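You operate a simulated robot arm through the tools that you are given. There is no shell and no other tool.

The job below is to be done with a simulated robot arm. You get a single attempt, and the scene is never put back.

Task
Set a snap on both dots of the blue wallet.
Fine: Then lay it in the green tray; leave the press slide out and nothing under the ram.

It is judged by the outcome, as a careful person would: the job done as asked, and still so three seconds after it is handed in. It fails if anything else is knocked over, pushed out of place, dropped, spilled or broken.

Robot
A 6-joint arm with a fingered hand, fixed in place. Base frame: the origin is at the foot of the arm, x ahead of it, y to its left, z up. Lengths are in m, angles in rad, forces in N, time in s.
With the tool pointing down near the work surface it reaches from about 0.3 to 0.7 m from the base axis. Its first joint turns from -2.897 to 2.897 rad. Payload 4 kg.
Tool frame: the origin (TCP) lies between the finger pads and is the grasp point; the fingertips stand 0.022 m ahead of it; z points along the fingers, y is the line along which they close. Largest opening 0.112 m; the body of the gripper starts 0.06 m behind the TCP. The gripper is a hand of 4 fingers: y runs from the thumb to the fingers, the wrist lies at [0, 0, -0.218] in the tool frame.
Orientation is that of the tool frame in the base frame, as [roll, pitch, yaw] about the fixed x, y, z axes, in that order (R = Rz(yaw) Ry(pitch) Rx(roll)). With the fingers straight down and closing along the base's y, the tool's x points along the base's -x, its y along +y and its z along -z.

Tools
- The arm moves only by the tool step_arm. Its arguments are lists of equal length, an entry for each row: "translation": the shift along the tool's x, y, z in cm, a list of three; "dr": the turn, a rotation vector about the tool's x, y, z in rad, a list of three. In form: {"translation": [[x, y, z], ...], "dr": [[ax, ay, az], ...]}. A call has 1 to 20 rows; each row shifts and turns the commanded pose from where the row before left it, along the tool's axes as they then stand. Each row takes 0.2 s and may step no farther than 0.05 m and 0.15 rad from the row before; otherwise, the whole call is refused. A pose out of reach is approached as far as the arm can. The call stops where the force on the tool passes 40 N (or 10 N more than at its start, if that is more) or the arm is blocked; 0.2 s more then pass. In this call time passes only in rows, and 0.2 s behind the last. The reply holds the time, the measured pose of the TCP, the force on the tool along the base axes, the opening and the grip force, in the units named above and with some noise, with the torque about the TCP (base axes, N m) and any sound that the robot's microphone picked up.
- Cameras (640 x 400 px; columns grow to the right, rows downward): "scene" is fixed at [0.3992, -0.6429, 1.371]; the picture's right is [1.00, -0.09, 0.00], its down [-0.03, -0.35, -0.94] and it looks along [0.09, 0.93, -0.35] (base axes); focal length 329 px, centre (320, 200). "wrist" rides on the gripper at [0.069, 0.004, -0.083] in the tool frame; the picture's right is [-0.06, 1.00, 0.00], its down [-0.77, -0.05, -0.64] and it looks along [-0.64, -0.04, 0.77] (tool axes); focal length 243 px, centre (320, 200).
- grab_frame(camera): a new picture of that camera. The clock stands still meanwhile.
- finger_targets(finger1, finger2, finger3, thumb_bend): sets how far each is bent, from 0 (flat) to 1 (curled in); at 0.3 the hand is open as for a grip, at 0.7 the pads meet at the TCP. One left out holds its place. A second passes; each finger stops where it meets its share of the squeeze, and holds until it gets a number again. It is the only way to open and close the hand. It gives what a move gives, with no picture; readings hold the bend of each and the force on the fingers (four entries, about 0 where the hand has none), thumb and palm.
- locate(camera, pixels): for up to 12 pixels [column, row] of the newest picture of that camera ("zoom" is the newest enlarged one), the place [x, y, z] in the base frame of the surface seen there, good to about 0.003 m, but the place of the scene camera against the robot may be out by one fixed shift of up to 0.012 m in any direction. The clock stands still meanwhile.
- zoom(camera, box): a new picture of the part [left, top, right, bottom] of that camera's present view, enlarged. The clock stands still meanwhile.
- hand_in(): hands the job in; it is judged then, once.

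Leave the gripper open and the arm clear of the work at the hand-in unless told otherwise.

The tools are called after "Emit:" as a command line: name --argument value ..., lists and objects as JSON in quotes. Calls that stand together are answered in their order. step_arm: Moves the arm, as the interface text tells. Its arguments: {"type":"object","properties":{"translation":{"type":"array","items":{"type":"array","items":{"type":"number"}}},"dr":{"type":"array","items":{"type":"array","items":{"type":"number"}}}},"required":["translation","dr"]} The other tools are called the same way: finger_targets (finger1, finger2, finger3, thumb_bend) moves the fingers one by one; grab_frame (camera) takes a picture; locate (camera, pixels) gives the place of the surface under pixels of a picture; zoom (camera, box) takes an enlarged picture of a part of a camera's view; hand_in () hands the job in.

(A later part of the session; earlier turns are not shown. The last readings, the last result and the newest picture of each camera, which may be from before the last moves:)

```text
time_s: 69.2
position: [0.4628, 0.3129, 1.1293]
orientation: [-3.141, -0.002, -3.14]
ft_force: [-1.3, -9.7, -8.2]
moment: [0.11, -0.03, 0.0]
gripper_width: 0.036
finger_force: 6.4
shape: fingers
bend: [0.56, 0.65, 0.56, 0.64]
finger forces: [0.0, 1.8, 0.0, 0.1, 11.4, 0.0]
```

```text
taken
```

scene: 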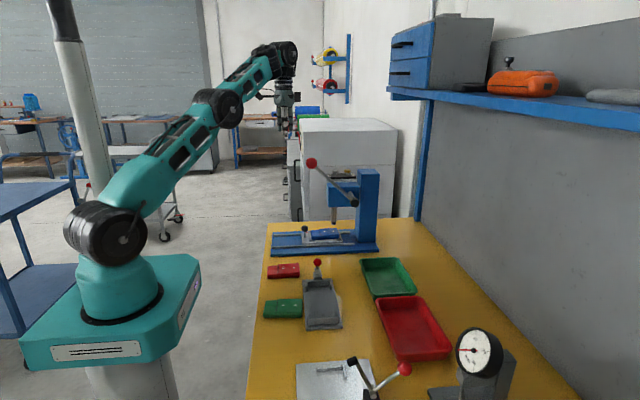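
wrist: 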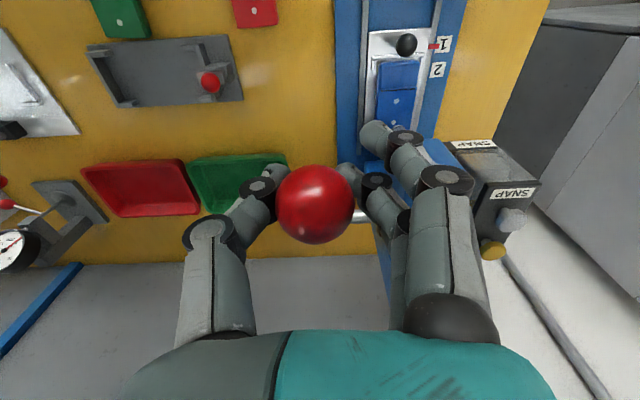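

The fingers close below the ball's equator, poor for pushing down. Instead I'll push with the palm: open the fingers so they cage the ball, lower the hand ~4 cm until the palm touches the ball top, then follow the lever's arc.

Emit:
finger_targets --finger1 0.4 --finger2 0.4 --finger3 0.4 --thumb_bend 0.4

Emit:
step_arm --translation '[[0, 0.0, 2.0], [0, 0, 1.4]]' --dr '[[0, 0, 0], [0, 0, 0]]'

Emit:
grab_frame --camera "wrist"

Emit:
zoom --camera "scene" --box '[260, 90, 390, 220]'

```text
time_s: 70.2
position: [0.4625, 0.3128, 1.1306]
orientation: [3.14, 0.0, -3.139]
ft_force: [0.5, 1.6, -0.1]
moment: [0.01, 0.0, -0.02]
gripper_width: 0.085
finger_force: 0.0
shape: fingers
bend: [0.4, 0.4, 0.4, 0.4]
finger forces: [0.1, 0.0, 0.0, 0.0, 0.0, 0.1]
```

```text
time_s: 70.8
position: [0.4639, 0.312, 1.0953]
orientation: [3.14, 0.002, -3.14]
ft_force: [0.1, 0.8, -0.2]
moment: [0.02, -0.03, -0.01]
gripper_width: 0.0851
finger_force: 0.1
shape: fingers
bend: [0.4, 0.4, 0.4, 0.4]
finger forces: [0.1, 0.0, 0.0, 0.0, 0.1, 0.0]
```

```text
taken
```

wrist: 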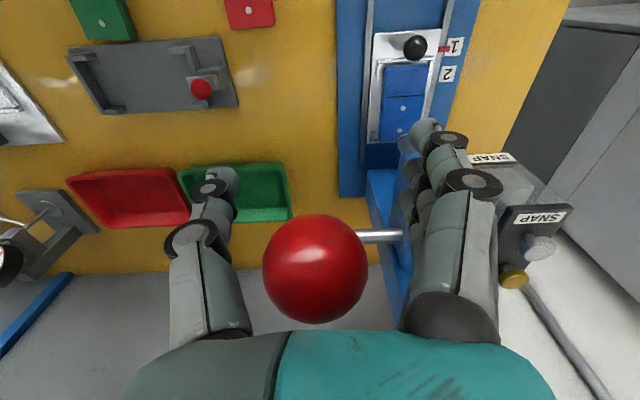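

```text
3.08 times, centred on (325, 155) of scene
```

zoom: 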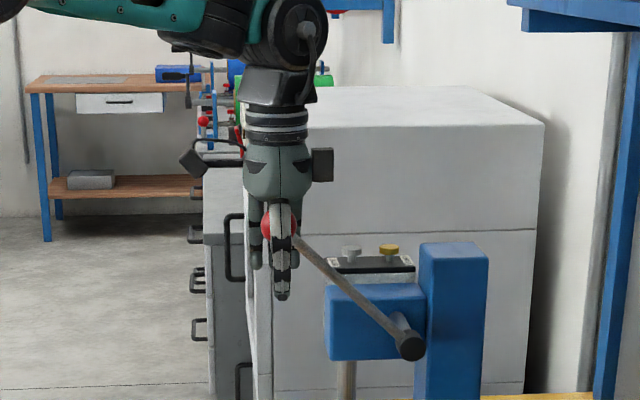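

The ball is near the palm. I lower in small steps until contact.

Emit:
step_arm --translation '[[0, 0, 0.5], [0, 0, 0.4]]' --dr '[[0, 0, 0], [0, 0, 0]]'

```text
time_s: 71.4
position: [0.4643, 0.3123, 1.0874]
orientation: [3.14, 0.0, -3.141]
ft_force: [-0.6, -0.4, -0.7]
moment: [-0.01, 0.02, 0.04]
gripper_width: 0.085
finger_force: 0.0
shape: fingers
bend: [0.4, 0.4, 0.4, 0.4]
finger forces: [0.0, 0.1, 0.1, 0.0, 0.1, 0.0]
```

No contact yet. I begin following the arc (down and toward −x) in 5° steps.

Emit:
step_arm --translation '[[0.4, 0, 0.8], [1.08, 0, 1.23]]' --dr '[[0, 0, 0], [0, 0, 0]]'

Emit:
zoom --camera "scene" --box '[260, 110, 390, 240]'

```text
time_s: 72.0
position: [0.45, 0.3122, 1.0669]
orientation: [3.141, 0.001, -3.139]
ft_force: [-1.4, -0.7, 3.8]
moment: [-0.04, -0.12, 0.0]
gripper_width: 0.0847
finger_force: 2.6
shape: fingers
bend: [0.4, 0.4, 0.4, 0.4]
finger forces: [0.0, 0.0, 0.0, 0.0, 0.0, 4.2]
```

```text
3.08 times, centred on (325, 175) of scene
```

zoom: 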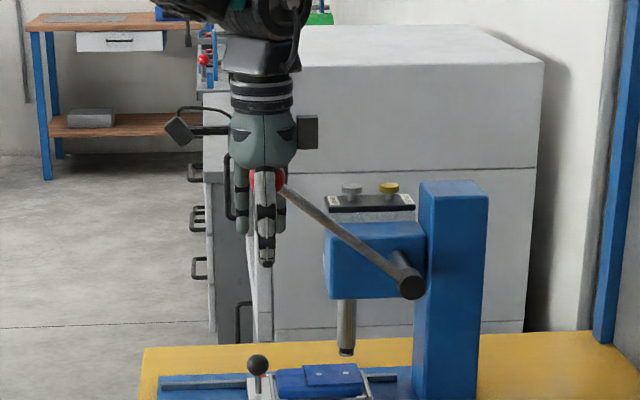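

Palm contact 4 N and the lever is turning. I continue along the arc three more steps.

Emit:
step_arm --translation '[[0.95, 0, 1.37], [0.77, 0, 1.44], [0.65, 0, 1.51]]' --dr '[[0, 0, 0], [0, 0, 0], [0, 0, 0]]'

Emit:
zoom --camera "scene" --box '[260, 120, 390, 250]'

```text
time_s: 72.8
position: [0.4251, 0.3117, 1.0244]
orientation: [3.14, 0.0, -3.141]
ft_force: [-5.0, 0.6, 6.7]
moment: [0.01, -0.38, -0.05]
gripper_width: 0.085
finger_force: 3.2
shape: fingers
bend: [0.4, 0.4, 0.4, 0.4]
finger forces: [0.0, 0.0, 0.0, 0.0, 0.1, 6.4]
```

```text
3.08 times, centred on (325, 185) of scene
```

zoom: 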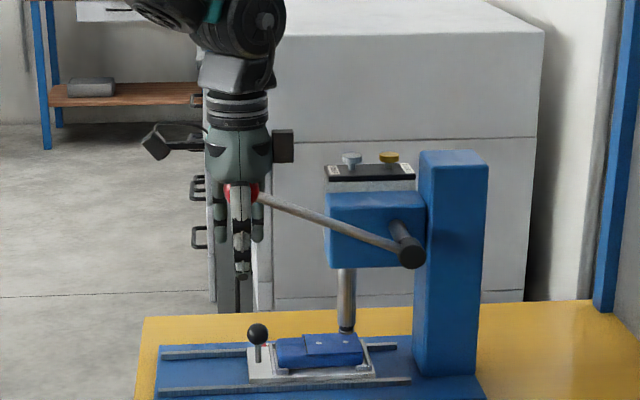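

Lever at ~159°, the ram has come down a lot. I look closely at the ram and dot.

Emit:
zoom --camera "scene" --box '[310, 205, 360, 245]'

```text
10.00 times, centred on (335, 225) of scene
```

zoom: 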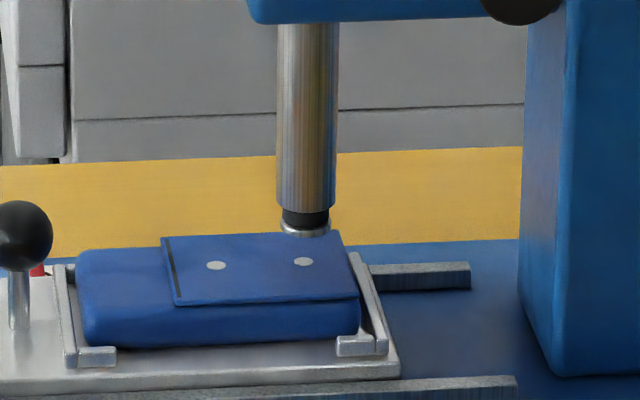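

The snap is about 1 cm above the dot and aligned. I continue two more steps.

Emit:
step_arm --translation '[[0.51, 0, 1.55], [0.38, 0, 1.59]]' --dr '[[0, 0, 0], [0, 0, 0]]'

Emit:
zoom --camera "scene" --box '[310, 205, 360, 245]'

```text
time_s: 73.4
position: [0.4161, 0.3122, 0.9934]
orientation: [3.141, 0.0, -3.141]
ft_force: [-5.0, 0.2, 6.6]
moment: [0.01, -0.33, -0.01]
gripper_width: 0.0848
finger_force: 3.3
shape: fingers
bend: [0.4, 0.4, 0.4, 0.4]
finger forces: [0.0, 0.1, 0.0, 0.1, 0.5, 6.0]
```

```text
10.00 times, centred on (335, 225) of scene
```

zoom: 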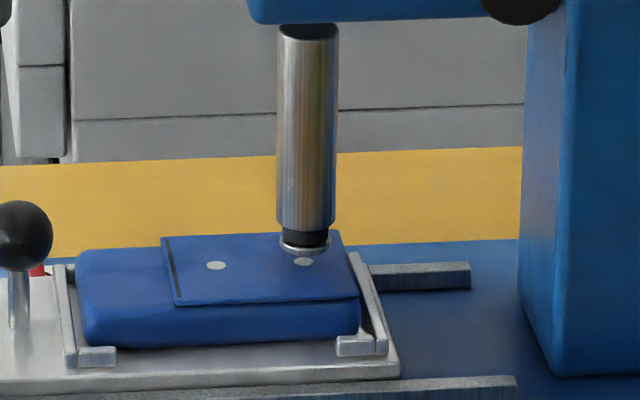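

Just a few mm above the dot. I continue with one step at a time.

Emit:
step_arm --translation '[[0.13, 0, 0.8], [0.1, 0, 0.8]]' --dr '[[0, 0, 0], [0, 0, 0]]'

Emit:
zoom --camera "scene" --box '[310, 205, 360, 245]'

```text
time_s: 74.0
position: [0.4146, 0.3118, 0.9767]
orientation: [3.141, -0.002, -3.137]
ft_force: [-5.2, 1.7, 6.4]
moment: [-0.14, -0.32, -0.04]
gripper_width: 0.085
finger_force: 2.8
shape: fingers
bend: [0.4, 0.4, 0.4, 0.4]
finger forces: [0.0, 0.0, 0.1, 0.1, 0.2, 6.1]
```

```text
10.00 times, centred on (335, 225) of scene
```

zoom: 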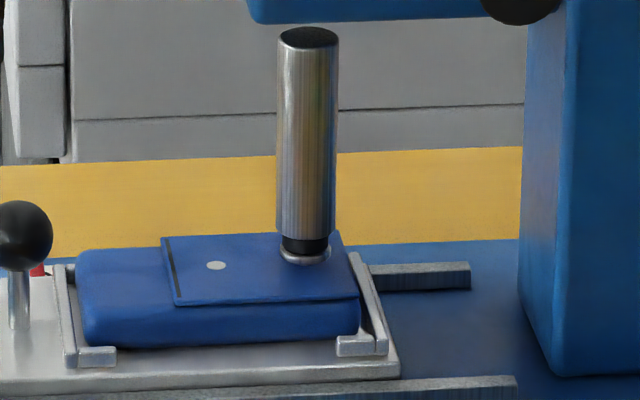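

The snap is on the dot now. I keep pressing in small steps until the set is heard or felt.

Emit:
step_arm --translation '[[0.05, 0, 0.6], [0.03, 0, 0.6]]' --dr '[[0, 0, 0], [0, 0, 0]]'

Emit:
zoom --camera "scene" --box '[310, 205, 360, 245]'

```text
time_s: 74.6
position: [0.4147, 0.312, 0.9635]
orientation: [3.141, 0.0, -3.142]
ft_force: [-5.5, -0.3, 6.1]
moment: [0.02, -0.32, 0.0]
gripper_width: 0.085
finger_force: 3.3
shape: fingers
bend: [0.4, 0.4, 0.4, 0.4]
finger forces: [0.1, 0.0, 0.1, 0.0, 0.4, 5.9]
```

```text
10.00 times, centred on (335, 225) of scene
```

zoom: 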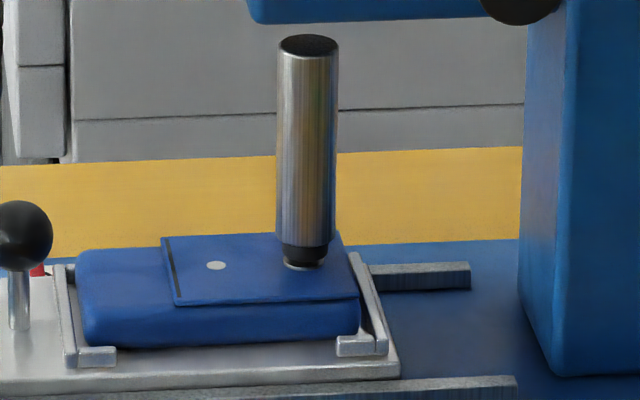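

No resistance yet; ram is at the wallet surface. Continue pressing.

Emit:
step_arm --translation '[[0, 0, 0.6], [0, 0, 0.6]]' --dr '[[0, 0, 0], [0, 0, 0]]'

Emit:
zoom --camera "scene" --box '[310, 205, 360, 245]'

```text
time_s: 75.2
position: [0.4143, 0.3132, 0.9553]
orientation: [3.137, 0.005, -3.139]
ft_force: [-9.7, 0.4, 38.6]
moment: [-0.15, -0.58, -0.02]
gripper_width: 0.0849
finger_force: 19.1
shape: fingers
bend: [0.4, 0.4, 0.4, 0.4]
finger forces: [0.1, 0.0, 0.1, 0.0, 0.9, 37.7]
```

```text
10.00 times, centred on (335, 225) of scene
```

zoom: 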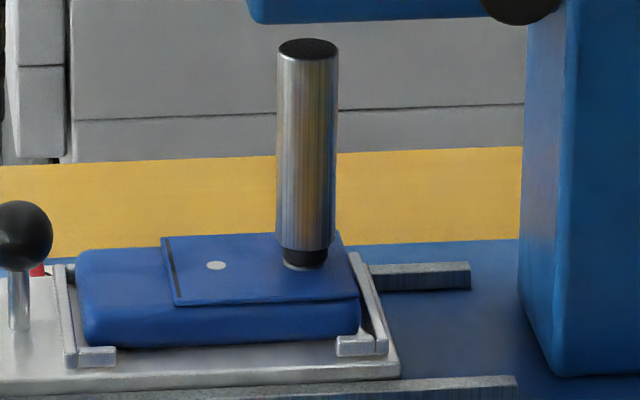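

Force jumped to 38 N: the ram bottomed on the work. No sound was reported, so I give a little more pressure to be sure of the set.

Emit:
step_arm --translation '[[0, 0, 0.15]]' --dr '[[0, 0, 0]]'

```text
time_s: 75.6
position: [0.4156, 0.3138, 0.9575]
orientation: [3.133, 0.007, -3.139]
ft_force: [-7.2, -3.5, 20.3]
moment: [0.22, -0.46, 0.02]
gripper_width: 0.0854
finger_force: 10.6
shape: fingers
bend: [0.4, 0.4, 0.4, 0.4]
finger forces: [0.0, 0.1, 0.0, 0.0, 1.3, 20.1]
stopped in row 1: the force on the tool passed its limit at 52 N (the readings are from after the stop); the commanded pose is now the measured one
```

The push reached ~52 N and the arm backed off. Now I let the lever come back up along its arc and look at the dot.

Emit:
step_arm --translation '[[-0.1, 0, -1.6], [-0.15, 0, -1.6], [-0.3, 0, -1.6], [-0.45, 0, -1.55]]' --dr '[[0, 0, 0], [0, 0, 0], [0, 0, 0], [0, 0, 0]]'

Emit:
zoom --camera "scene" --box '[310, 205, 360, 245]'

Emit:
zoom --camera "scene" --box '[260, 120, 390, 250]'

```text
time_s: 76.6
position: [0.4246, 0.3134, 1.0179]
orientation: [3.136, 0.005, -3.139]
ft_force: [3.6, -1.1, 2.5]
moment: [0.03, 0.2, 0.01]
gripper_width: 0.0851
finger_force: 1.2
shape: fingers
bend: [0.4, 0.4, 0.4, 0.4]
finger forces: [0.0, 0.0, 0.1, 0.1, 0.5, 2.4]
```

```text
10.00 times, centred on (335, 225) of scene
```

zoom: 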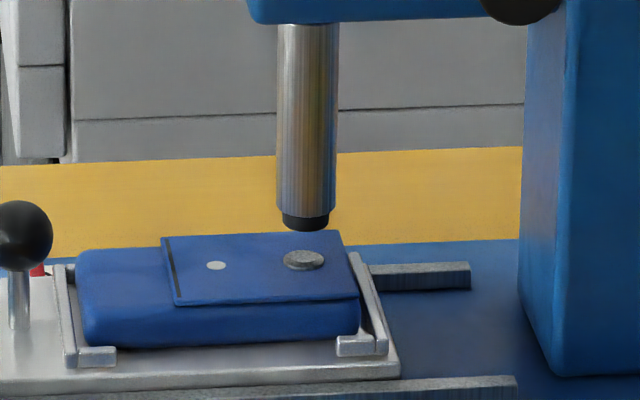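

```text
3.08 times, centred on (325, 185) of scene
```

zoom: 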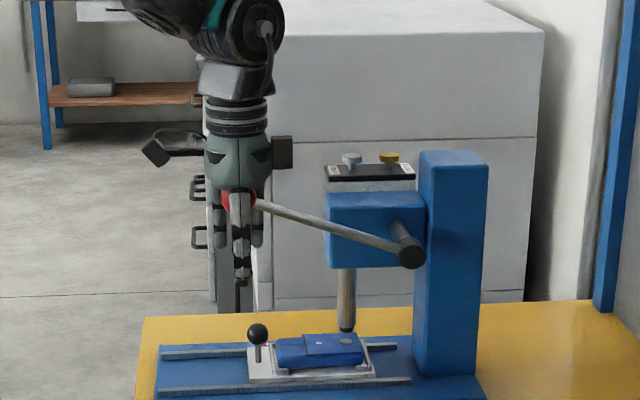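

The snap is set on the outer dot. I let the lever return fully along its arc, then lift the hand off the ball.

Emit:
step_arm --translation '[[-0.6, 0, -1.5], [-0.75, 0, -1.45], [-0.85, 0, -1.4], [-0.9, 0, -1.35], [-0.9, 0, -1.3], [0, 0, -2.0], [0, 0, -3.5], [0, 0, -4.0], [0, 0, -2.0]]' --dr '[[0, 0, 0], [0, 0, 0], [0, 0, 0], [0, 0, 0], [0, 0, 0], [0, 0, 0], [0, 0, 0], [0, 0, 0], [0, 0, 0]]'

Emit:
grab_frame --camera "wrist"

Emit:
zoom --camera "scene" --box '[260, 110, 390, 250]'

```text
time_s: 78.6
position: [0.4639, 0.311, 1.2019]
orientation: [3.138, 0.005, -3.138]
ft_force: [0.4, 1.1, -0.2]
moment: [-0.02, 0.05, 0.0]
gripper_width: 0.085
finger_force: 0.0
shape: fingers
bend: [0.4, 0.4, 0.4, 0.4]
finger forces: [0.0, 0.1, 0.0, 0.0, 0.0, 0.0]
```

```text
taken
```

wrist: 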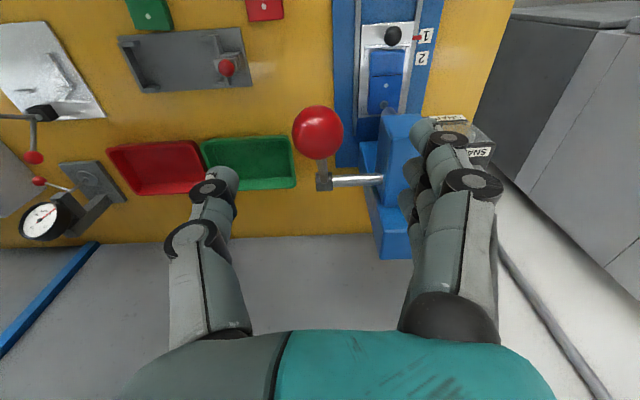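

```text
2.86 times, centred on (325, 180) of scene
```

zoom: 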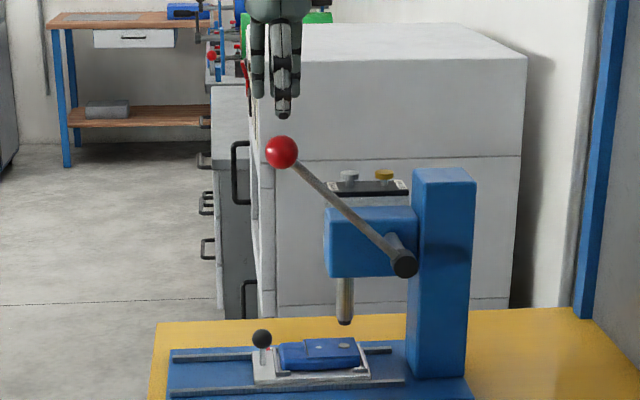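

Lever is back up. Next: slide to mark 2. I move back from the lever, over to the knob line (y≈0.421), down to z≈0.97, tilt, and set the finger opening.

Emit:
step_arm --translation '[[4.2, 0, 0], [4.2, 0, 0], [0, 3.67, 0], [0, 3.67, 0], [0, 3.66, 0], [0, 0, 4.6], [0, 0, 4.6], [0, 0, 4.6], [0, 0, 4.6], [0, 0, 4.6], [0, 0, 0], [0, 0, 0], [0, 0, 0]]' --dr '[[0, 0, 0], [0, 0, 0], [0, 0, 0], [0, 0, 0], [0, 0, 0], [0, 0, 0], [0, 0, 0], [0, 0, 0], [0, 0, 0], [0, 0, 0], [0, -0.1, 0], [0, -0.1, 0], [0, -0.1, 0]]'

Emit:
finger_targets --finger1 0.45 --finger2 0.45 --finger3 0.45 --thumb_bend 0.45

Emit:
grab_frame --camera "wrist"

Emit:
zoom --camera "scene" --box '[260, 150, 360, 260]'

```text
time_s: 81.4
position: [0.3798, 0.4229, 0.971]
orientation: [3.136, 0.306, -3.14]
ft_force: [-0.5, -0.1, -1.2]
moment: [-0.01, 0.03, -0.04]
gripper_width: 0.085
finger_force: 0.0
shape: fingers
bend: [0.4, 0.4, 0.4, 0.4]
finger forces: [0.0, 0.1, 0.1, 0.0, 0.1, 0.0]
```

```text
time_s: 82.4
position: [0.3797, 0.4225, 0.9726]
orientation: [3.137, 0.305, -3.14]
ft_force: [0.4, -0.7, 0.1]
moment: [-0.01, -0.02, 0.01]
gripper_width: 0.0723
finger_force: 0.0
shape: fingers
bend: [0.45, 0.45, 0.45, 0.45]
finger forces: [0.0, 0.1, 0.0, 0.0, 0.0, 0.0]
```

```text
taken
```

wrist: 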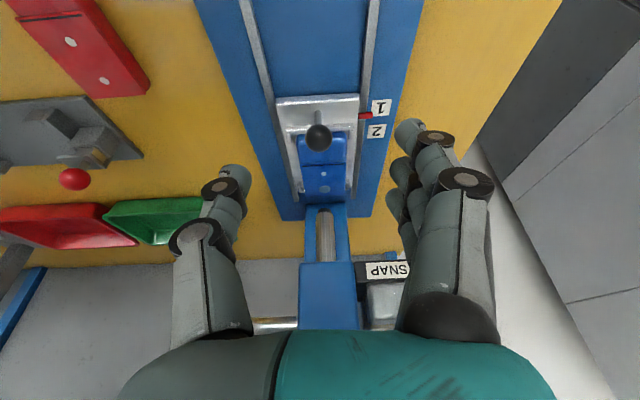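

```text
3.64 times, centred on (310, 205) of scene
```

zoom: 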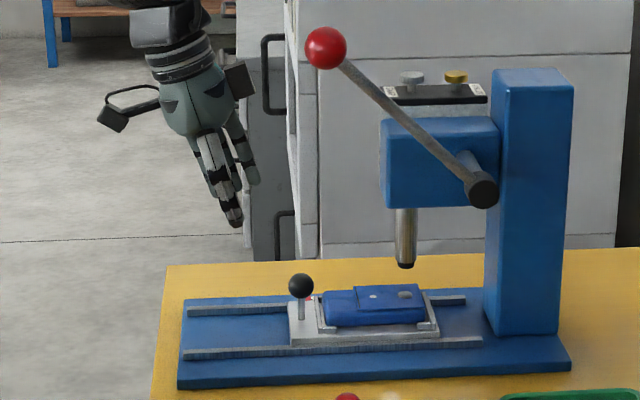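

I confirm the knob's present place (wrist 318,137).

Emit:
locate --camera "wrist" --pixels '[[318, 137], [318, 130], [318, 146], [367, 116], [322, 188], [324, 173]]'

Emit:
step_arm --translation '[[-3.04, -0.05, 0.96], [-3.04, -0.05, 0.96], [0.755, 0, 2.4], [0.755, 0, 2.4]]' --dr '[[0, 0, 0], [0, 0, 0], [0, 0, 0], [0, 0, 0]]'

Emit:
grab_frame --camera "wrist"

Emit:
zoom --camera "scene" --box '[265, 190, 355, 260]'

```text
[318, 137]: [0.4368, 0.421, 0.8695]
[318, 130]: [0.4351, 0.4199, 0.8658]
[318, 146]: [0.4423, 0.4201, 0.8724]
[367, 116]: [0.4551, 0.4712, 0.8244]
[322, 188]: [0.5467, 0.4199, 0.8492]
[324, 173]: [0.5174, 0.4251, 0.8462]
```

```text
time_s: 83.4
position: [0.444, 0.4223, 0.9227]
orientation: [3.137, 0.306, -3.139]
ft_force: [0.5, 0.7, 0.8]
moment: [-0.03, -0.01, 0.0]
gripper_width: 0.0724
finger_force: 0.1
shape: fingers
bend: [0.45, 0.45, 0.45, 0.45]
finger forces: [0.0, 0.1, 0.0, 0.0, 0.1, 0.2]
```

```text
taken
```

wrist: 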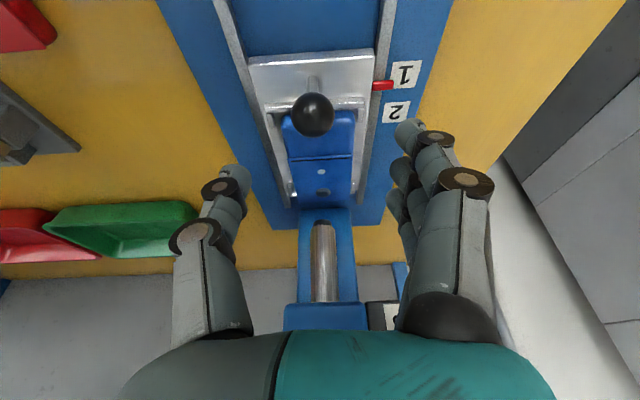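

```text
5.71 times, centred on (310, 225) of scene
```

zoom: 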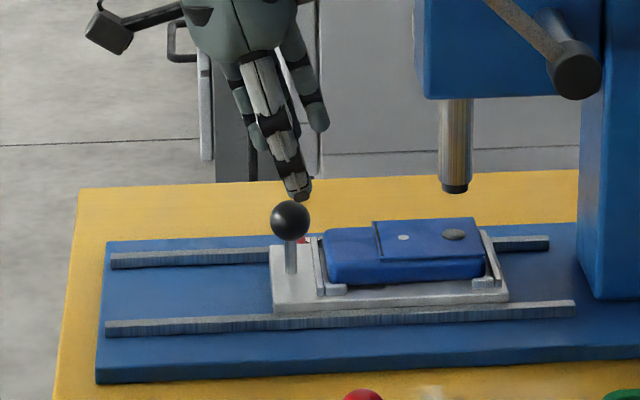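

On line over the knob. I descend the last 5 cm and grip it.

Emit:
step_arm --translation '[[0.755, 0, 2.4], [0.755, 0, 2.4]]' --dr '[[0, 0, 0], [0, 0, 0]]'

Emit:
finger_targets --finger1 0.72 --finger2 0.66 --finger3 0.72 --thumb_bend 0.66

Emit:
zoom --camera "scene" --box '[265, 190, 355, 260]'

```text
time_s: 84.0
position: [0.4441, 0.4237, 0.872]
orientation: [3.136, 0.307, -3.14]
ft_force: [0.3, 0.9, 0.2]
moment: [0.04, 0.01, 0.0]
gripper_width: 0.0725
finger_force: 0.0
shape: fingers
bend: [0.45, 0.45, 0.45, 0.45]
finger forces: [0.1, 0.1, 0.1, 0.0, 0.0, 0.1]
```

```text
time_s: 85.0
position: [0.4437, 0.4237, 0.8727]
orientation: [3.137, 0.303, -3.14]
ft_force: [-0.7, -5.0, -2.8]
moment: [-0.05, 0.01, 0.02]
gripper_width: 0.0163
finger_force: 3.9
shape: fingers
bend: [0.72, 0.64, 0.72, 0.63]
finger forces: [0.1, 0.9, 0.0, 0.0, 6.1, 0.0]
```

```text
5.71 times, centred on (310, 225) of scene
```

zoom: 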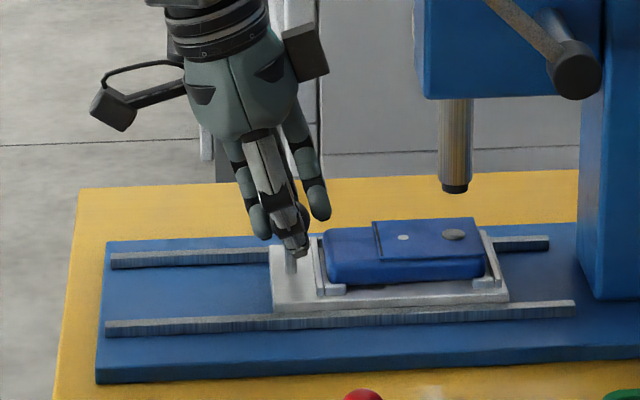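

Gripped. I push +x by 3.2 cm to mark 2 (hand-to-head clearance ~5 cm now), then check.

Emit:
step_arm --translation '[[-1.0, 0, 0.31], [-1.0, 0, 0.31], [-1.05, 0, 0.33]]' --dr '[[0, 0, 0], [0, 0, 0], [0, 0, 0]]'

Emit:
zoom --camera "scene" --box '[310, 205, 360, 245]'

Emit:
grab_frame --camera "wrist"

```text
time_s: 85.8
position: [0.4769, 0.4236, 0.8734]
orientation: [3.137, 0.303, -3.141]
ft_force: [-1.4, -4.9, -3.9]
moment: [-0.02, 0.04, -0.03]
gripper_width: 0.0169
finger_force: 3.1
shape: fingers
bend: [0.72, 0.64, 0.72, 0.63]
finger forces: [0.3, 1.1, 0.1, 0.0, 5.6, 0.0]
```

```text
10.00 times, centred on (335, 225) of scene
```

zoom: 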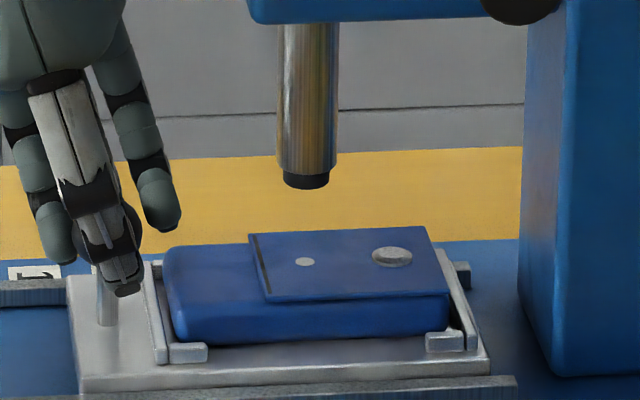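

```text
taken
```

wrist: 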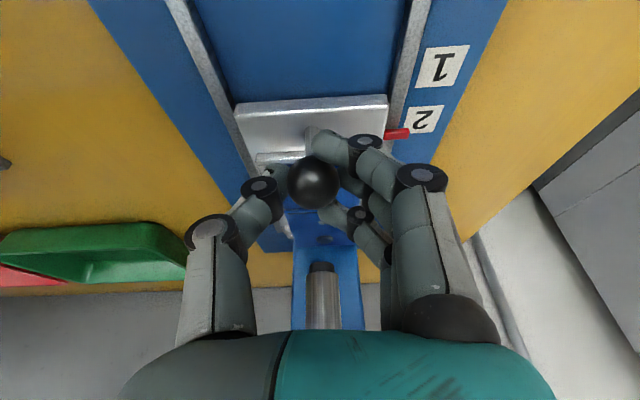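

The inner dot is at (305,262), right under the ram axis (≈304.5). I release and see where the detent holds it.

Emit:
finger_targets --finger1 0.45 --finger2 0.45 --finger3 0.45 --thumb_bend 0.45

Emit:
zoom --camera "scene" --box '[310, 205, 360, 245]'

```text
time_s: 86.8
position: [0.4763, 0.4245, 0.8732]
orientation: [3.135, 0.305, -3.137]
ft_force: [-0.2, 0.3, -0.1]
moment: [0.0, -0.03, 0.0]
gripper_width: 0.0707
finger_force: 0.1
shape: fingers
bend: [0.45, 0.45, 0.45, 0.45]
finger forces: [0.1, 0.0, 0.0, 0.0, 0.1, 0.0]
```

```text
10.00 times, centred on (335, 225) of scene
```

zoom: 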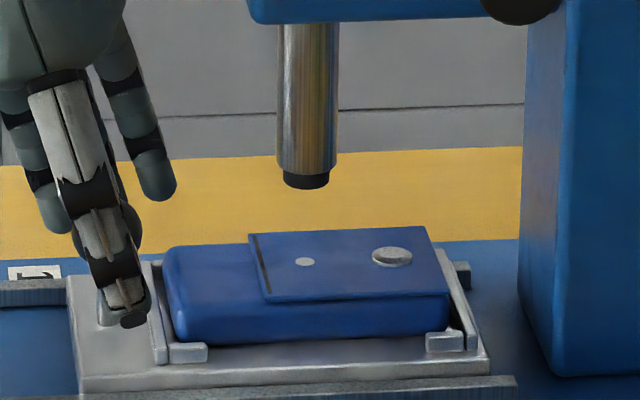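

The slide holds at mark 2 with the inner dot under the ram. I withdraw along the tool axis, straighten, rise to the side, and prepare the thumb-poker pose again.

Emit:
step_arm --translation '[[0, 0, -3.15], [0, 0, -3.15], [0, 0, -3.15], [0, 0, -3.15], [0, 0, 0], [0, 0, 0], [0, 0, 0], [0.96, 1.15, -3.4], [0.96, 1.15, -3.4], [0.96, 1.15, -3.4], [0.96, 1.15, -3.4]]' --dr '[[0, 0, 0], [0, 0, 0], [0, 0, 0], [0, 0, 0], [0, 0.1017, 0], [0, 0.1017, 0], [0, 0.1017, 0], [0, 0, 0], [0, 0, 0], [0, 0, 0], [0, 0, 0]]'

Emit:
finger_targets --finger1 0.95 --finger2 0.95 --finger3 0.95 --thumb_bend 0.45

Emit:
zoom --camera "scene" --box '[250, 110, 390, 250]'

```text
time_s: 89.2
position: [0.3981, 0.4661, 1.133]
orientation: [3.135, -0.002, -3.137]
ft_force: [0.2, -0.1, -0.2]
moment: [0.02, 0.01, 0.0]
gripper_width: 0.0708
finger_force: 0.1
shape: fingers
bend: [0.45, 0.45, 0.45, 0.45]
finger forces: [0.0, 0.0, 0.0, 0.1, 0.1, 0.1]
```

```text
time_s: 90.2
position: [0.399, 0.465, 1.1311]
orientation: [3.136, -0.002, -3.138]
ft_force: [0.0, -0.2, 1.1]
moment: [-0.01, 0.01, 0.02]
gripper_width: 0.0346
finger_force: 0.0
shape: fingers
bend: [0.95, 0.95, 0.95, 0.45]
finger forces: [0.1, 0.0, 0.0, 0.0, 0.0, 0.0]
```

```text
2.86 times, centred on (320, 180) of scene
```

zoom: 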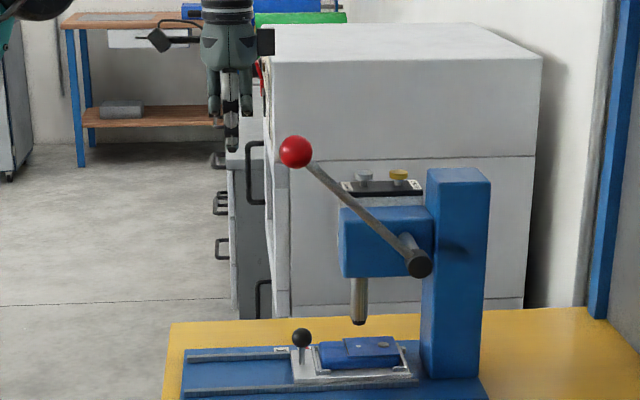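

Now yaw and tilt as before and move the thumb tip to hover above the SNAP plunger.

Emit:
step_arm --translation '[[0, 0, 0], [0, 0, 0], [0, 0, 0], [0, 0, 0], [0, 0, 0], [0, 0, 0], [0, 0, 0], [0, 0, 0], [0, 0, 0], [-2.45, -1.42, 1.76], [-2.45, -1.42, 1.76], [-2.45, -1.42, 1.76], [-2.45, -1.42, 1.76]]' --dr '[[0, 0, -0.15], [0, 0, -0.15], [0, 0, -0.15], [0, 0, -0.15], [0, 0, -0.15], [0, -0.125, 0], [0, -0.125, 0], [0, -0.125, 0], [0, -0.125, 0], [0, 0, 0], [0, 0, 0], [0, 0, 0], [0, 0, 0]]'

Emit:
zoom --camera "scene" --box '[310, 140, 380, 195]'

Emit:
grab_frame --camera "wrist"

```text
time_s: 93.0
position: [0.5255, 0.5083, 1.1136]
orientation: [3.137, 0.503, -2.389]
ft_force: [0.4, -0.7, -0.6]
moment: [0.02, 0.0, 0.01]
gripper_width: 0.0345
finger_force: 0.1
shape: fingers
bend: [0.95, 0.95, 0.95, 0.45]
finger forces: [0.0, 0.0, 0.1, 0.1, 0.0, 0.0]
```

```text
7.27 times, centred on (345, 168) of scene
```

zoom: 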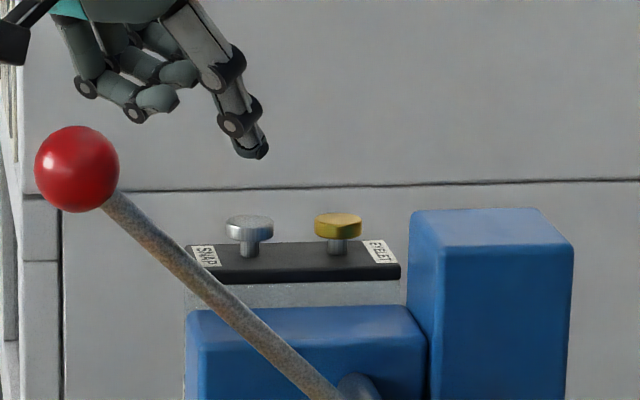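

```text
taken
```

wrist: 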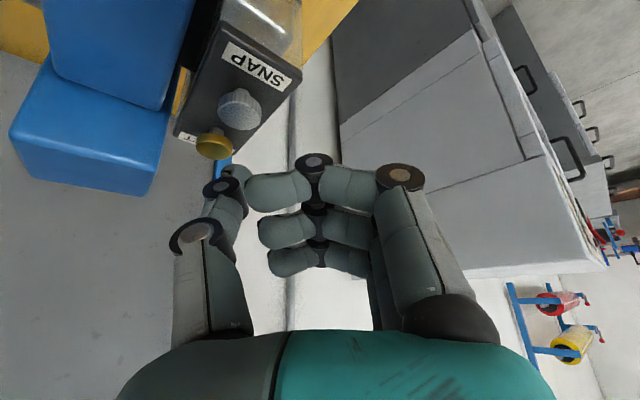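

Same relative placement as before (slightly offset). I lower to just above the SNAP cap with a small correction.

Emit:
step_arm --translation '[[0.925, -0.03, 1.07], [0.925, -0.04, 1.07]]' --dr '[[0, 0, 0], [0, 0, 0]]'

Emit:
zoom --camera "scene" --box '[310, 140, 380, 195]'

Emit:
zoom --camera "wrist" --box '[170, 60, 310, 220]'

```text
time_s: 93.6
position: [0.5217, 0.5038, 1.0861]
orientation: [3.138, 0.504, -2.39]
ft_force: [-0.6, -0.2, -0.2]
moment: [0.03, -0.03, -0.01]
gripper_width: 0.0346
finger_force: 0.1
shape: fingers
bend: [0.95, 0.95, 0.95, 0.45]
finger forces: [0.0, 0.1, 0.1, 0.1, 0.0, 0.0]
```

```text
7.27 times, centred on (345, 168) of scene
```

zoom: 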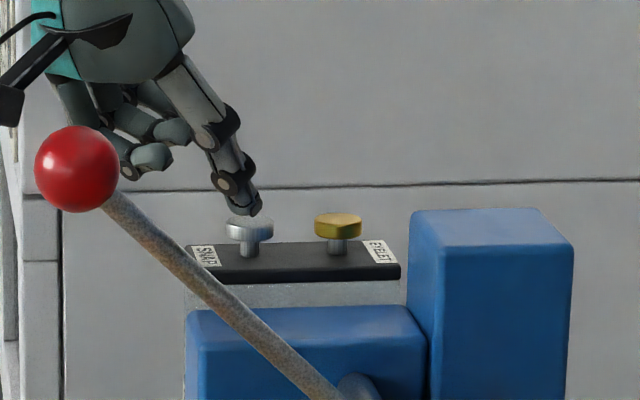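

```text
2.50 times, centred on (240, 140) of wrist
```

zoom: 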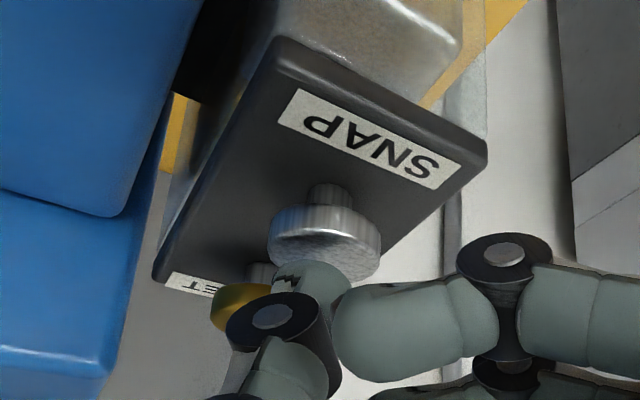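

The same position as the first successful press. I press down 12 mm in four small steps.

Emit:
step_arm --translation '[[0.144, 0, 0.263], [0.144, 0, 0.263], [0.144, 0, 0.263], [0.144, 0, 0.263]]' --dr '[[0, 0, 0], [0, 0, 0], [0, 0, 0], [0, 0, 0]]'

Emit:
zoom --camera "scene" --box '[300, 150, 380, 245]'

```text
time_s: 94.6
position: [0.5229, 0.5033, 1.0751]
orientation: [3.136, 0.505, -2.39]
ft_force: [-1.0, -0.1, 1.9]
moment: [-0.07, -0.11, -0.01]
gripper_width: 0.0346
finger_force: 1.5
shape: fingers
bend: [0.95, 0.95, 0.95, 0.45]
finger forces: [0.0, 0.0, 0.0, 0.0, 2.9, 0.0]
heard: click
```

```text
4.21 times, centred on (340, 198) of scene
```

zoom: 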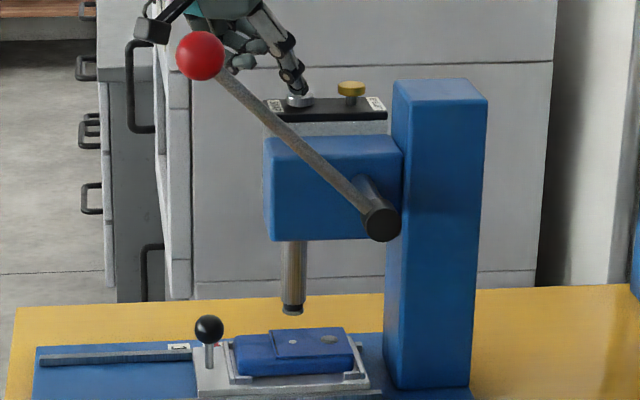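

Click heard and a silver snap shows on the ram tip. I lift off and retreat along the same way, straightening the hand.

Emit:
step_arm --translation '[[-0.48, 0, -0.88], [-0.96, 0, -1.76], [-0.96, 0, -1.76], [2.45, 1.42, -1.6], [2.45, 1.42, -1.6], [2.45, 1.42, -1.6], [2.45, 1.42, -1.6], [0, 0, 0], [0, 0, 0], [0, 0, 0], [0, 0, 0], [0, 0, 0], [0, 0, 0], [0, 0, 0], [0, 0, 0], [0, 0, 0]]' --dr '[[0, 0, 0], [0, 0, 0], [0, 0, 0], [0, 0, 0], [0, 0, 0], [0, 0, 0], [0, 0, 0], [0, 0.126, 0], [0, 0.126, 0], [0, 0.126, 0], [0, 0.126, 0], [0, 0, 0.15], [0, 0, 0.15], [0, 0, 0.15], [0, 0, 0.15], [0, 0, 0.15]]'

Emit:
finger_targets --finger1 0.4 --finger2 0.4 --finger3 0.4 --thumb_bend 0.4

Emit:
zoom --camera "scene" --box '[310, 205, 360, 245]'

```text
time_s: 98.0
position: [0.3982, 0.4638, 1.1343]
orientation: [3.139, -0.003, 3.141]
ft_force: [-0.1, -0.1, -0.2]
moment: [-0.02, 0.0, -0.01]
gripper_width: 0.0344
finger_force: 0.0
shape: fingers
bend: [0.95, 0.95, 0.95, 0.45]
finger forces: [0.0, 0.0, 0.0, 0.0, 0.1, 0.0]
```

```text
time_s: 99.0
position: [0.3986, 0.4653, 1.1332]
orientation: [3.139, -0.005, -3.137]
ft_force: [-0.7, 0.3, -0.1]
moment: [0.0, 0.02, -0.04]
gripper_width: 0.0847
finger_force: 0.1
shape: fingers
bend: [0.4, 0.4, 0.4, 0.4]
finger forces: [0.0, 0.0, 0.0, 0.0, 0.0, 0.0]
```

```text
10.00 times, centred on (335, 225) of scene
```

zoom: 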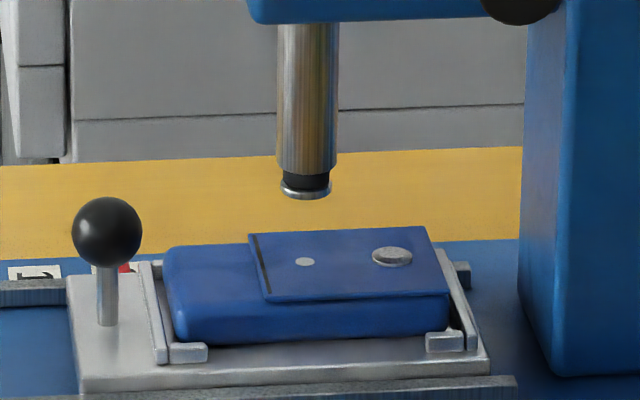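

Ready for the second stroke. I go back up and over to the lever ball, then lower the open hand around it so the palm is just above it.

Emit:
step_arm --translation '[[0.9, 0, -3.6], [0.9, 0, -3.5], [-0.98, -3.8, 0], [-0.98, -3.8, 0], [-0.98, -3.8, 0], [-0.98, -3.8, 0], [-4.4, 0, 0]]' --dr '[[0, 0, 0], [0, 0, 0], [0, 0, 0], [0, 0, 0], [0, 0, 0], [0, 0, 0], [0, 0, 0]]'

Emit:
grab_frame --camera "wrist"

Emit:
zoom --camera "scene" --box '[260, 90, 390, 220]'

```text
time_s: 100.6
position: [0.4633, 0.313, 1.2039]
orientation: [3.14, -0.003, 3.141]
ft_force: [-0.6, 0.4, 0.0]
moment: [-0.04, -0.04, 0.02]
gripper_width: 0.0852
finger_force: 0.2
shape: fingers
bend: [0.4, 0.4, 0.4, 0.4]
finger forces: [0.1, 0.1, 0.0, 0.0, 0.0, 0.1]
```

```text
taken
```

wrist: 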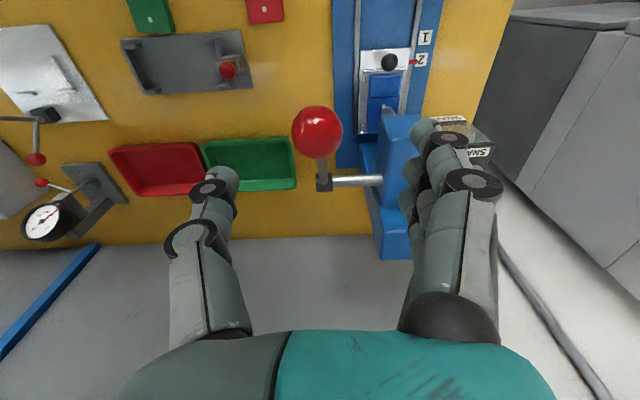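

```text
3.08 times, centred on (325, 155) of scene
```

zoom: 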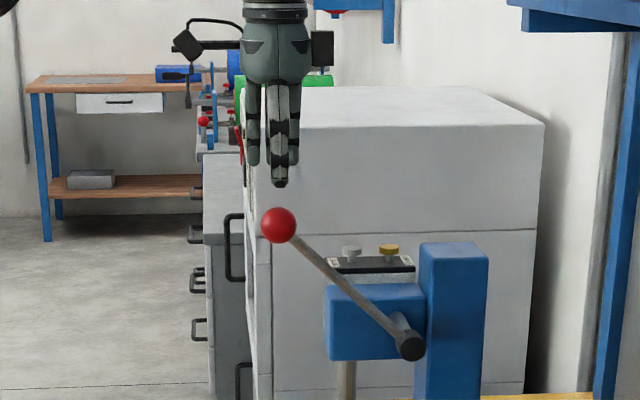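

Same position as before the first stroke. I lower around the ball to z≈1.088, then follow the first part of the arc.

Emit:
step_arm --translation '[[0, 0, 3.0], [0, 0, 3.0], [0, 0, 3.0], [0, 0, 2.6], [0.4, 0, 0.8], [1.08, 0, 1.23], [0.95, 0, 1.37], [0.77, 0, 1.44], [0.65, 0, 1.51]]' --dr '[[0, 0, 0], [0, 0, 0], [0, 0, 0], [0, 0, 0], [0, 0, 0], [0, 0, 0], [0, 0, 0], [0, 0, 0], [0, 0, 0]]'

Emit:
zoom --camera "scene" --box '[260, 120, 390, 250]'

Emit:
zoom --camera "scene" --box '[310, 205, 360, 245]'

```text
time_s: 102.6
position: [0.4849, 0.3537, 1.0688]
orientation: [3.141, -0.006, 3.141]
ft_force: [-10.5, -23.0, 11.6]
moment: [-0.17, -0.16, -0.48]
gripper_width: 0.1008
finger_force: 11.0
shape: fingers
bend: [0.4, 0.4, 0.4, 0.37]
finger forces: [0.0, 0.0, 0.0, 0.0, 22.2, 0.0]
out of reach, approached as far as the arm can: row 3, 4, 5, 6, 7, 8, 9
```

```text
3.08 times, centred on (325, 185) of scene
```

zoom: 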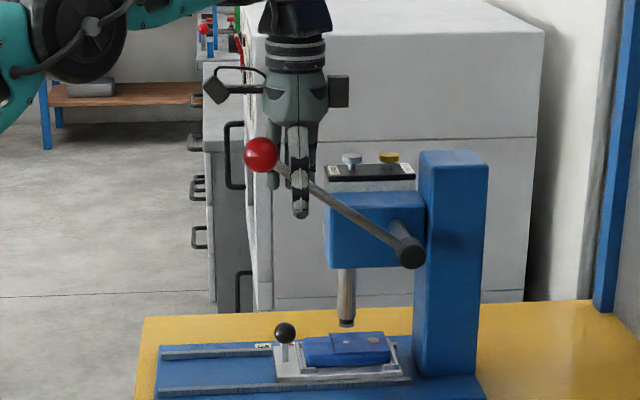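

```text
10.00 times, centred on (335, 225) of scene
```

zoom: 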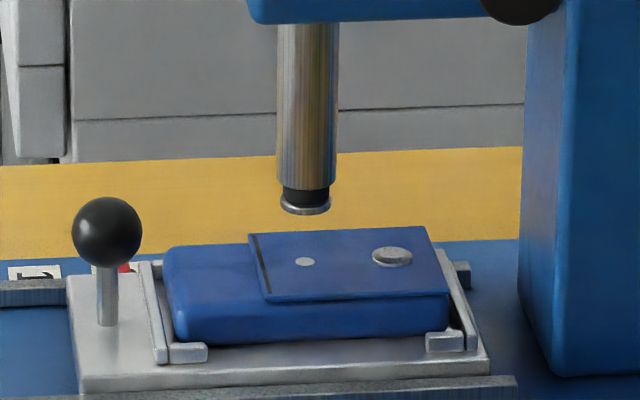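

The arm reported out-of-reach and drifted to (0.485, 0.354), with the thumb pressing on the lever rod (22 N). I stop and look at the whole arm.

Emit:
grab_frame --camera "scene"

Emit:
grab_frame --camera "wrist"

```text
taken
```

scene: 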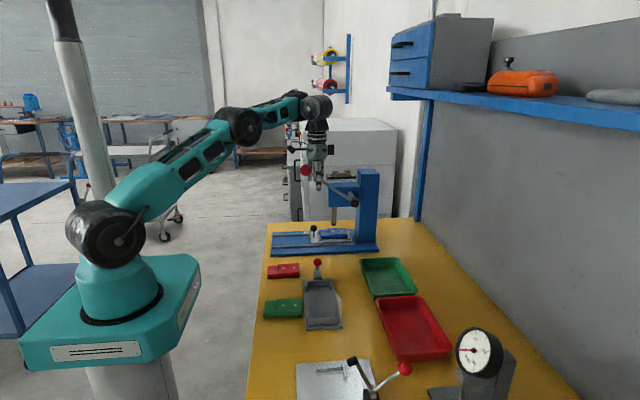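

```text
taken
```

wrist: 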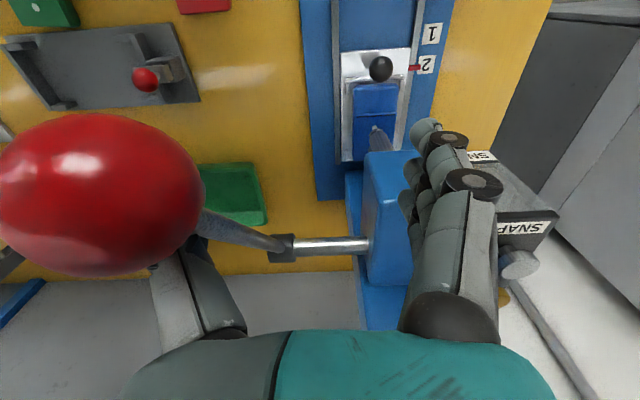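

The thumb is pressing sideways on the lever rod. I relieve that first by moving the hand in −y in small steps and watch the report.

Emit:
step_arm --translation '[[0, -1.0, 0]]' --dr '[[0, 0, 0]]'

```text
time_s: 103.0
position: [0.4868, 0.3493, 1.0712]
orientation: [3.139, -0.005, -3.136]
ft_force: [-4.8, -8.4, 5.5]
moment: [-0.16, -0.06, -0.18]
gripper_width: 0.0929
finger_force: 4.3
shape: fingers
bend: [0.4, 0.4, 0.4, 0.39]
finger forces: [0.0, 0.0, 0.1, 0.1, 8.2, 0.0]
out of reach, approached as far as the arm can: row 1
```

Still limited. The arm seems to be in an awkward joint configuration. I'll go straight up to come off the lever, then re-approach through a closer-in pose as the first time.

Emit:
step_arm --translation '[[0, -0.5, -2.0]]' --dr '[[0, 0, 0]]'

Emit:
grab_frame --camera "wrist"

```text
time_s: 103.4
position: [0.4881, 0.3431, 1.0898]
orientation: [3.14, -0.005, -3.135]
ft_force: [3.8, -2.3, -1.6]
moment: [0.1, 0.1, 0.09]
gripper_width: 0.0872
finger_force: 1.8
shape: fingers
bend: [0.4, 0.4, 0.4, 0.39]
finger forces: [0.1, 0.1, 0.0, 0.0, 4.6, 0.0]
```

```text
taken
```

wrist: 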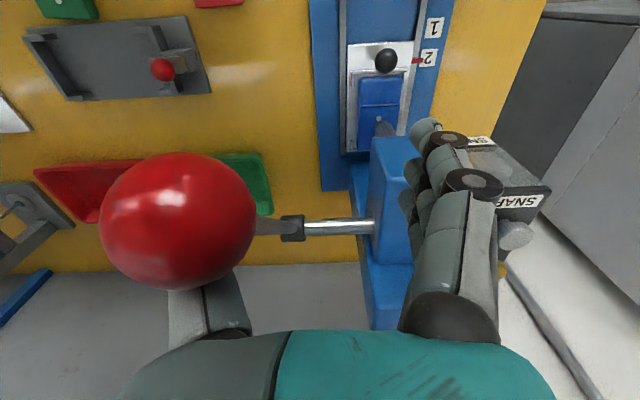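

No limit reported now. I continue up and slightly −y.

Emit:
step_arm --translation '[[0, -0.8, -2.0], [0, -0.8, -2.5]]' --dr '[[0, 0, 0], [0, 0, 0]]'

Emit:
grab_frame --camera "wrist"

Emit:
grab_frame --camera "scene"

```text
time_s: 104.0
position: [0.4894, 0.3283, 1.1362]
orientation: [3.141, -0.006, -3.137]
ft_force: [0.3, -0.4, 0.5]
moment: [-0.01, 0.04, 0.0]
gripper_width: 0.0859
finger_force: 0.1
shape: fingers
bend: [0.4, 0.4, 0.4, 0.4]
finger forces: [0.0, 0.0, 0.1, 0.0, 0.1, 0.0]
```

```text
taken
```

wrist: 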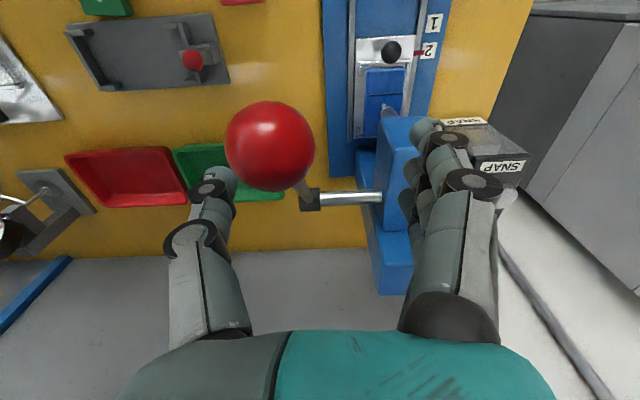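

```text
taken
```

scene: 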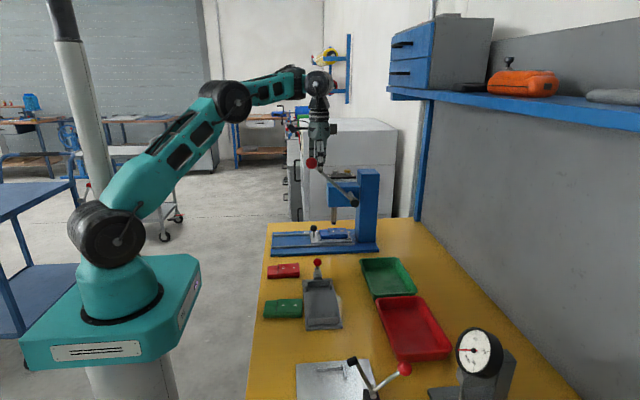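

Free of the lever again; lever and ball look undisturbed. I rise to z≈1.21 and go back to (0.42, 0.31), then try the descent in small steps.

Emit:
step_arm --translation '[[0, 0, -3.7], [0, 0, -3.7], [3.5, -0.9, 0], [3.5, -0.9, 0], [3.5, 0, 0], [3.5, 0, 0]]' --dr '[[0, 0, 0], [0, 0, 0], [0, 0, 0], [0, 0, 0], [0, 0, 0], [0, 0, 0]]'

Emit:
grab_frame --camera "scene"

```text
time_s: 105.4
position: [0.3525, 0.3104, 1.2156]
orientation: [-3.141, -0.006, -3.139]
ft_force: [-0.2, -0.4, 0.4]
moment: [0.0, 0.0, -0.03]
gripper_width: 0.0857
finger_force: 0.1
shape: fingers
bend: [0.4, 0.4, 0.4, 0.4]
finger forces: [0.0, 0.0, 0.0, 0.0, 0.0, 0.0]
out of reach, approached as far as the arm can: row 6
```

```text
taken
```

scene: 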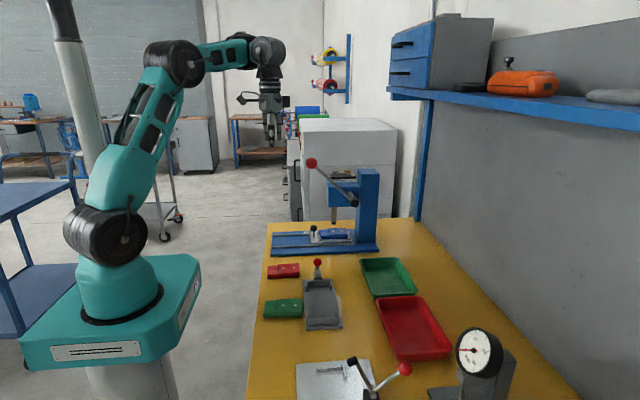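

The arm now reports a limit at poses that were fine earlier, so some joint seems wound to a limit. I look closely at the wrist and forearm.

Emit:
zoom --camera "scene" --box '[180, 20, 310, 160]'

```text
2.86 times, centred on (245, 90) of scene
```

zoom: 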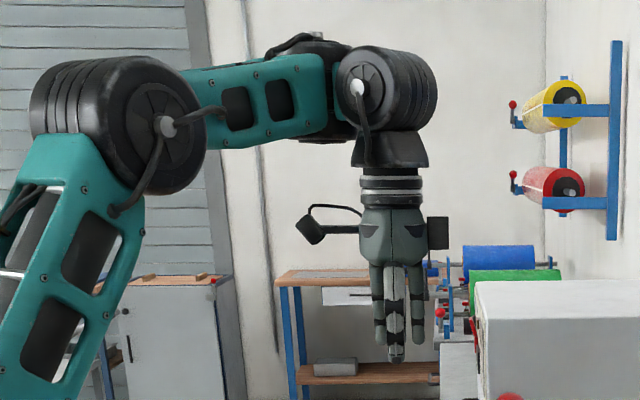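

The elbow and wrist look normal in the picture, but a wrist joint may be at a limit. I test in free space: yaw the tool a bit each way and try moving inward, to find which joint is limiting.

Emit:
step_arm --translation '[[0, 0, 0], [0, 0, 0], [2.0, 0, 0]]' --dr '[[0, 0, 0.15], [0, 0, 0.15], [0, 0, 0]]'

```text
time_s: 106.2
position: [0.3361, 0.3206, 1.2211]
orientation: [-3.137, -0.003, 2.843]
ft_force: [0.1, 0.1, 0.0]
moment: [0.0, -0.01, -0.01]
gripper_width: 0.0856
finger_force: 0.1
shape: fingers
bend: [0.4, 0.4, 0.4, 0.4]
finger forces: [0.0, 0.0, 0.1, 0.0, 0.0, 0.1]
out of reach, approached as far as the arm can: row 3
```

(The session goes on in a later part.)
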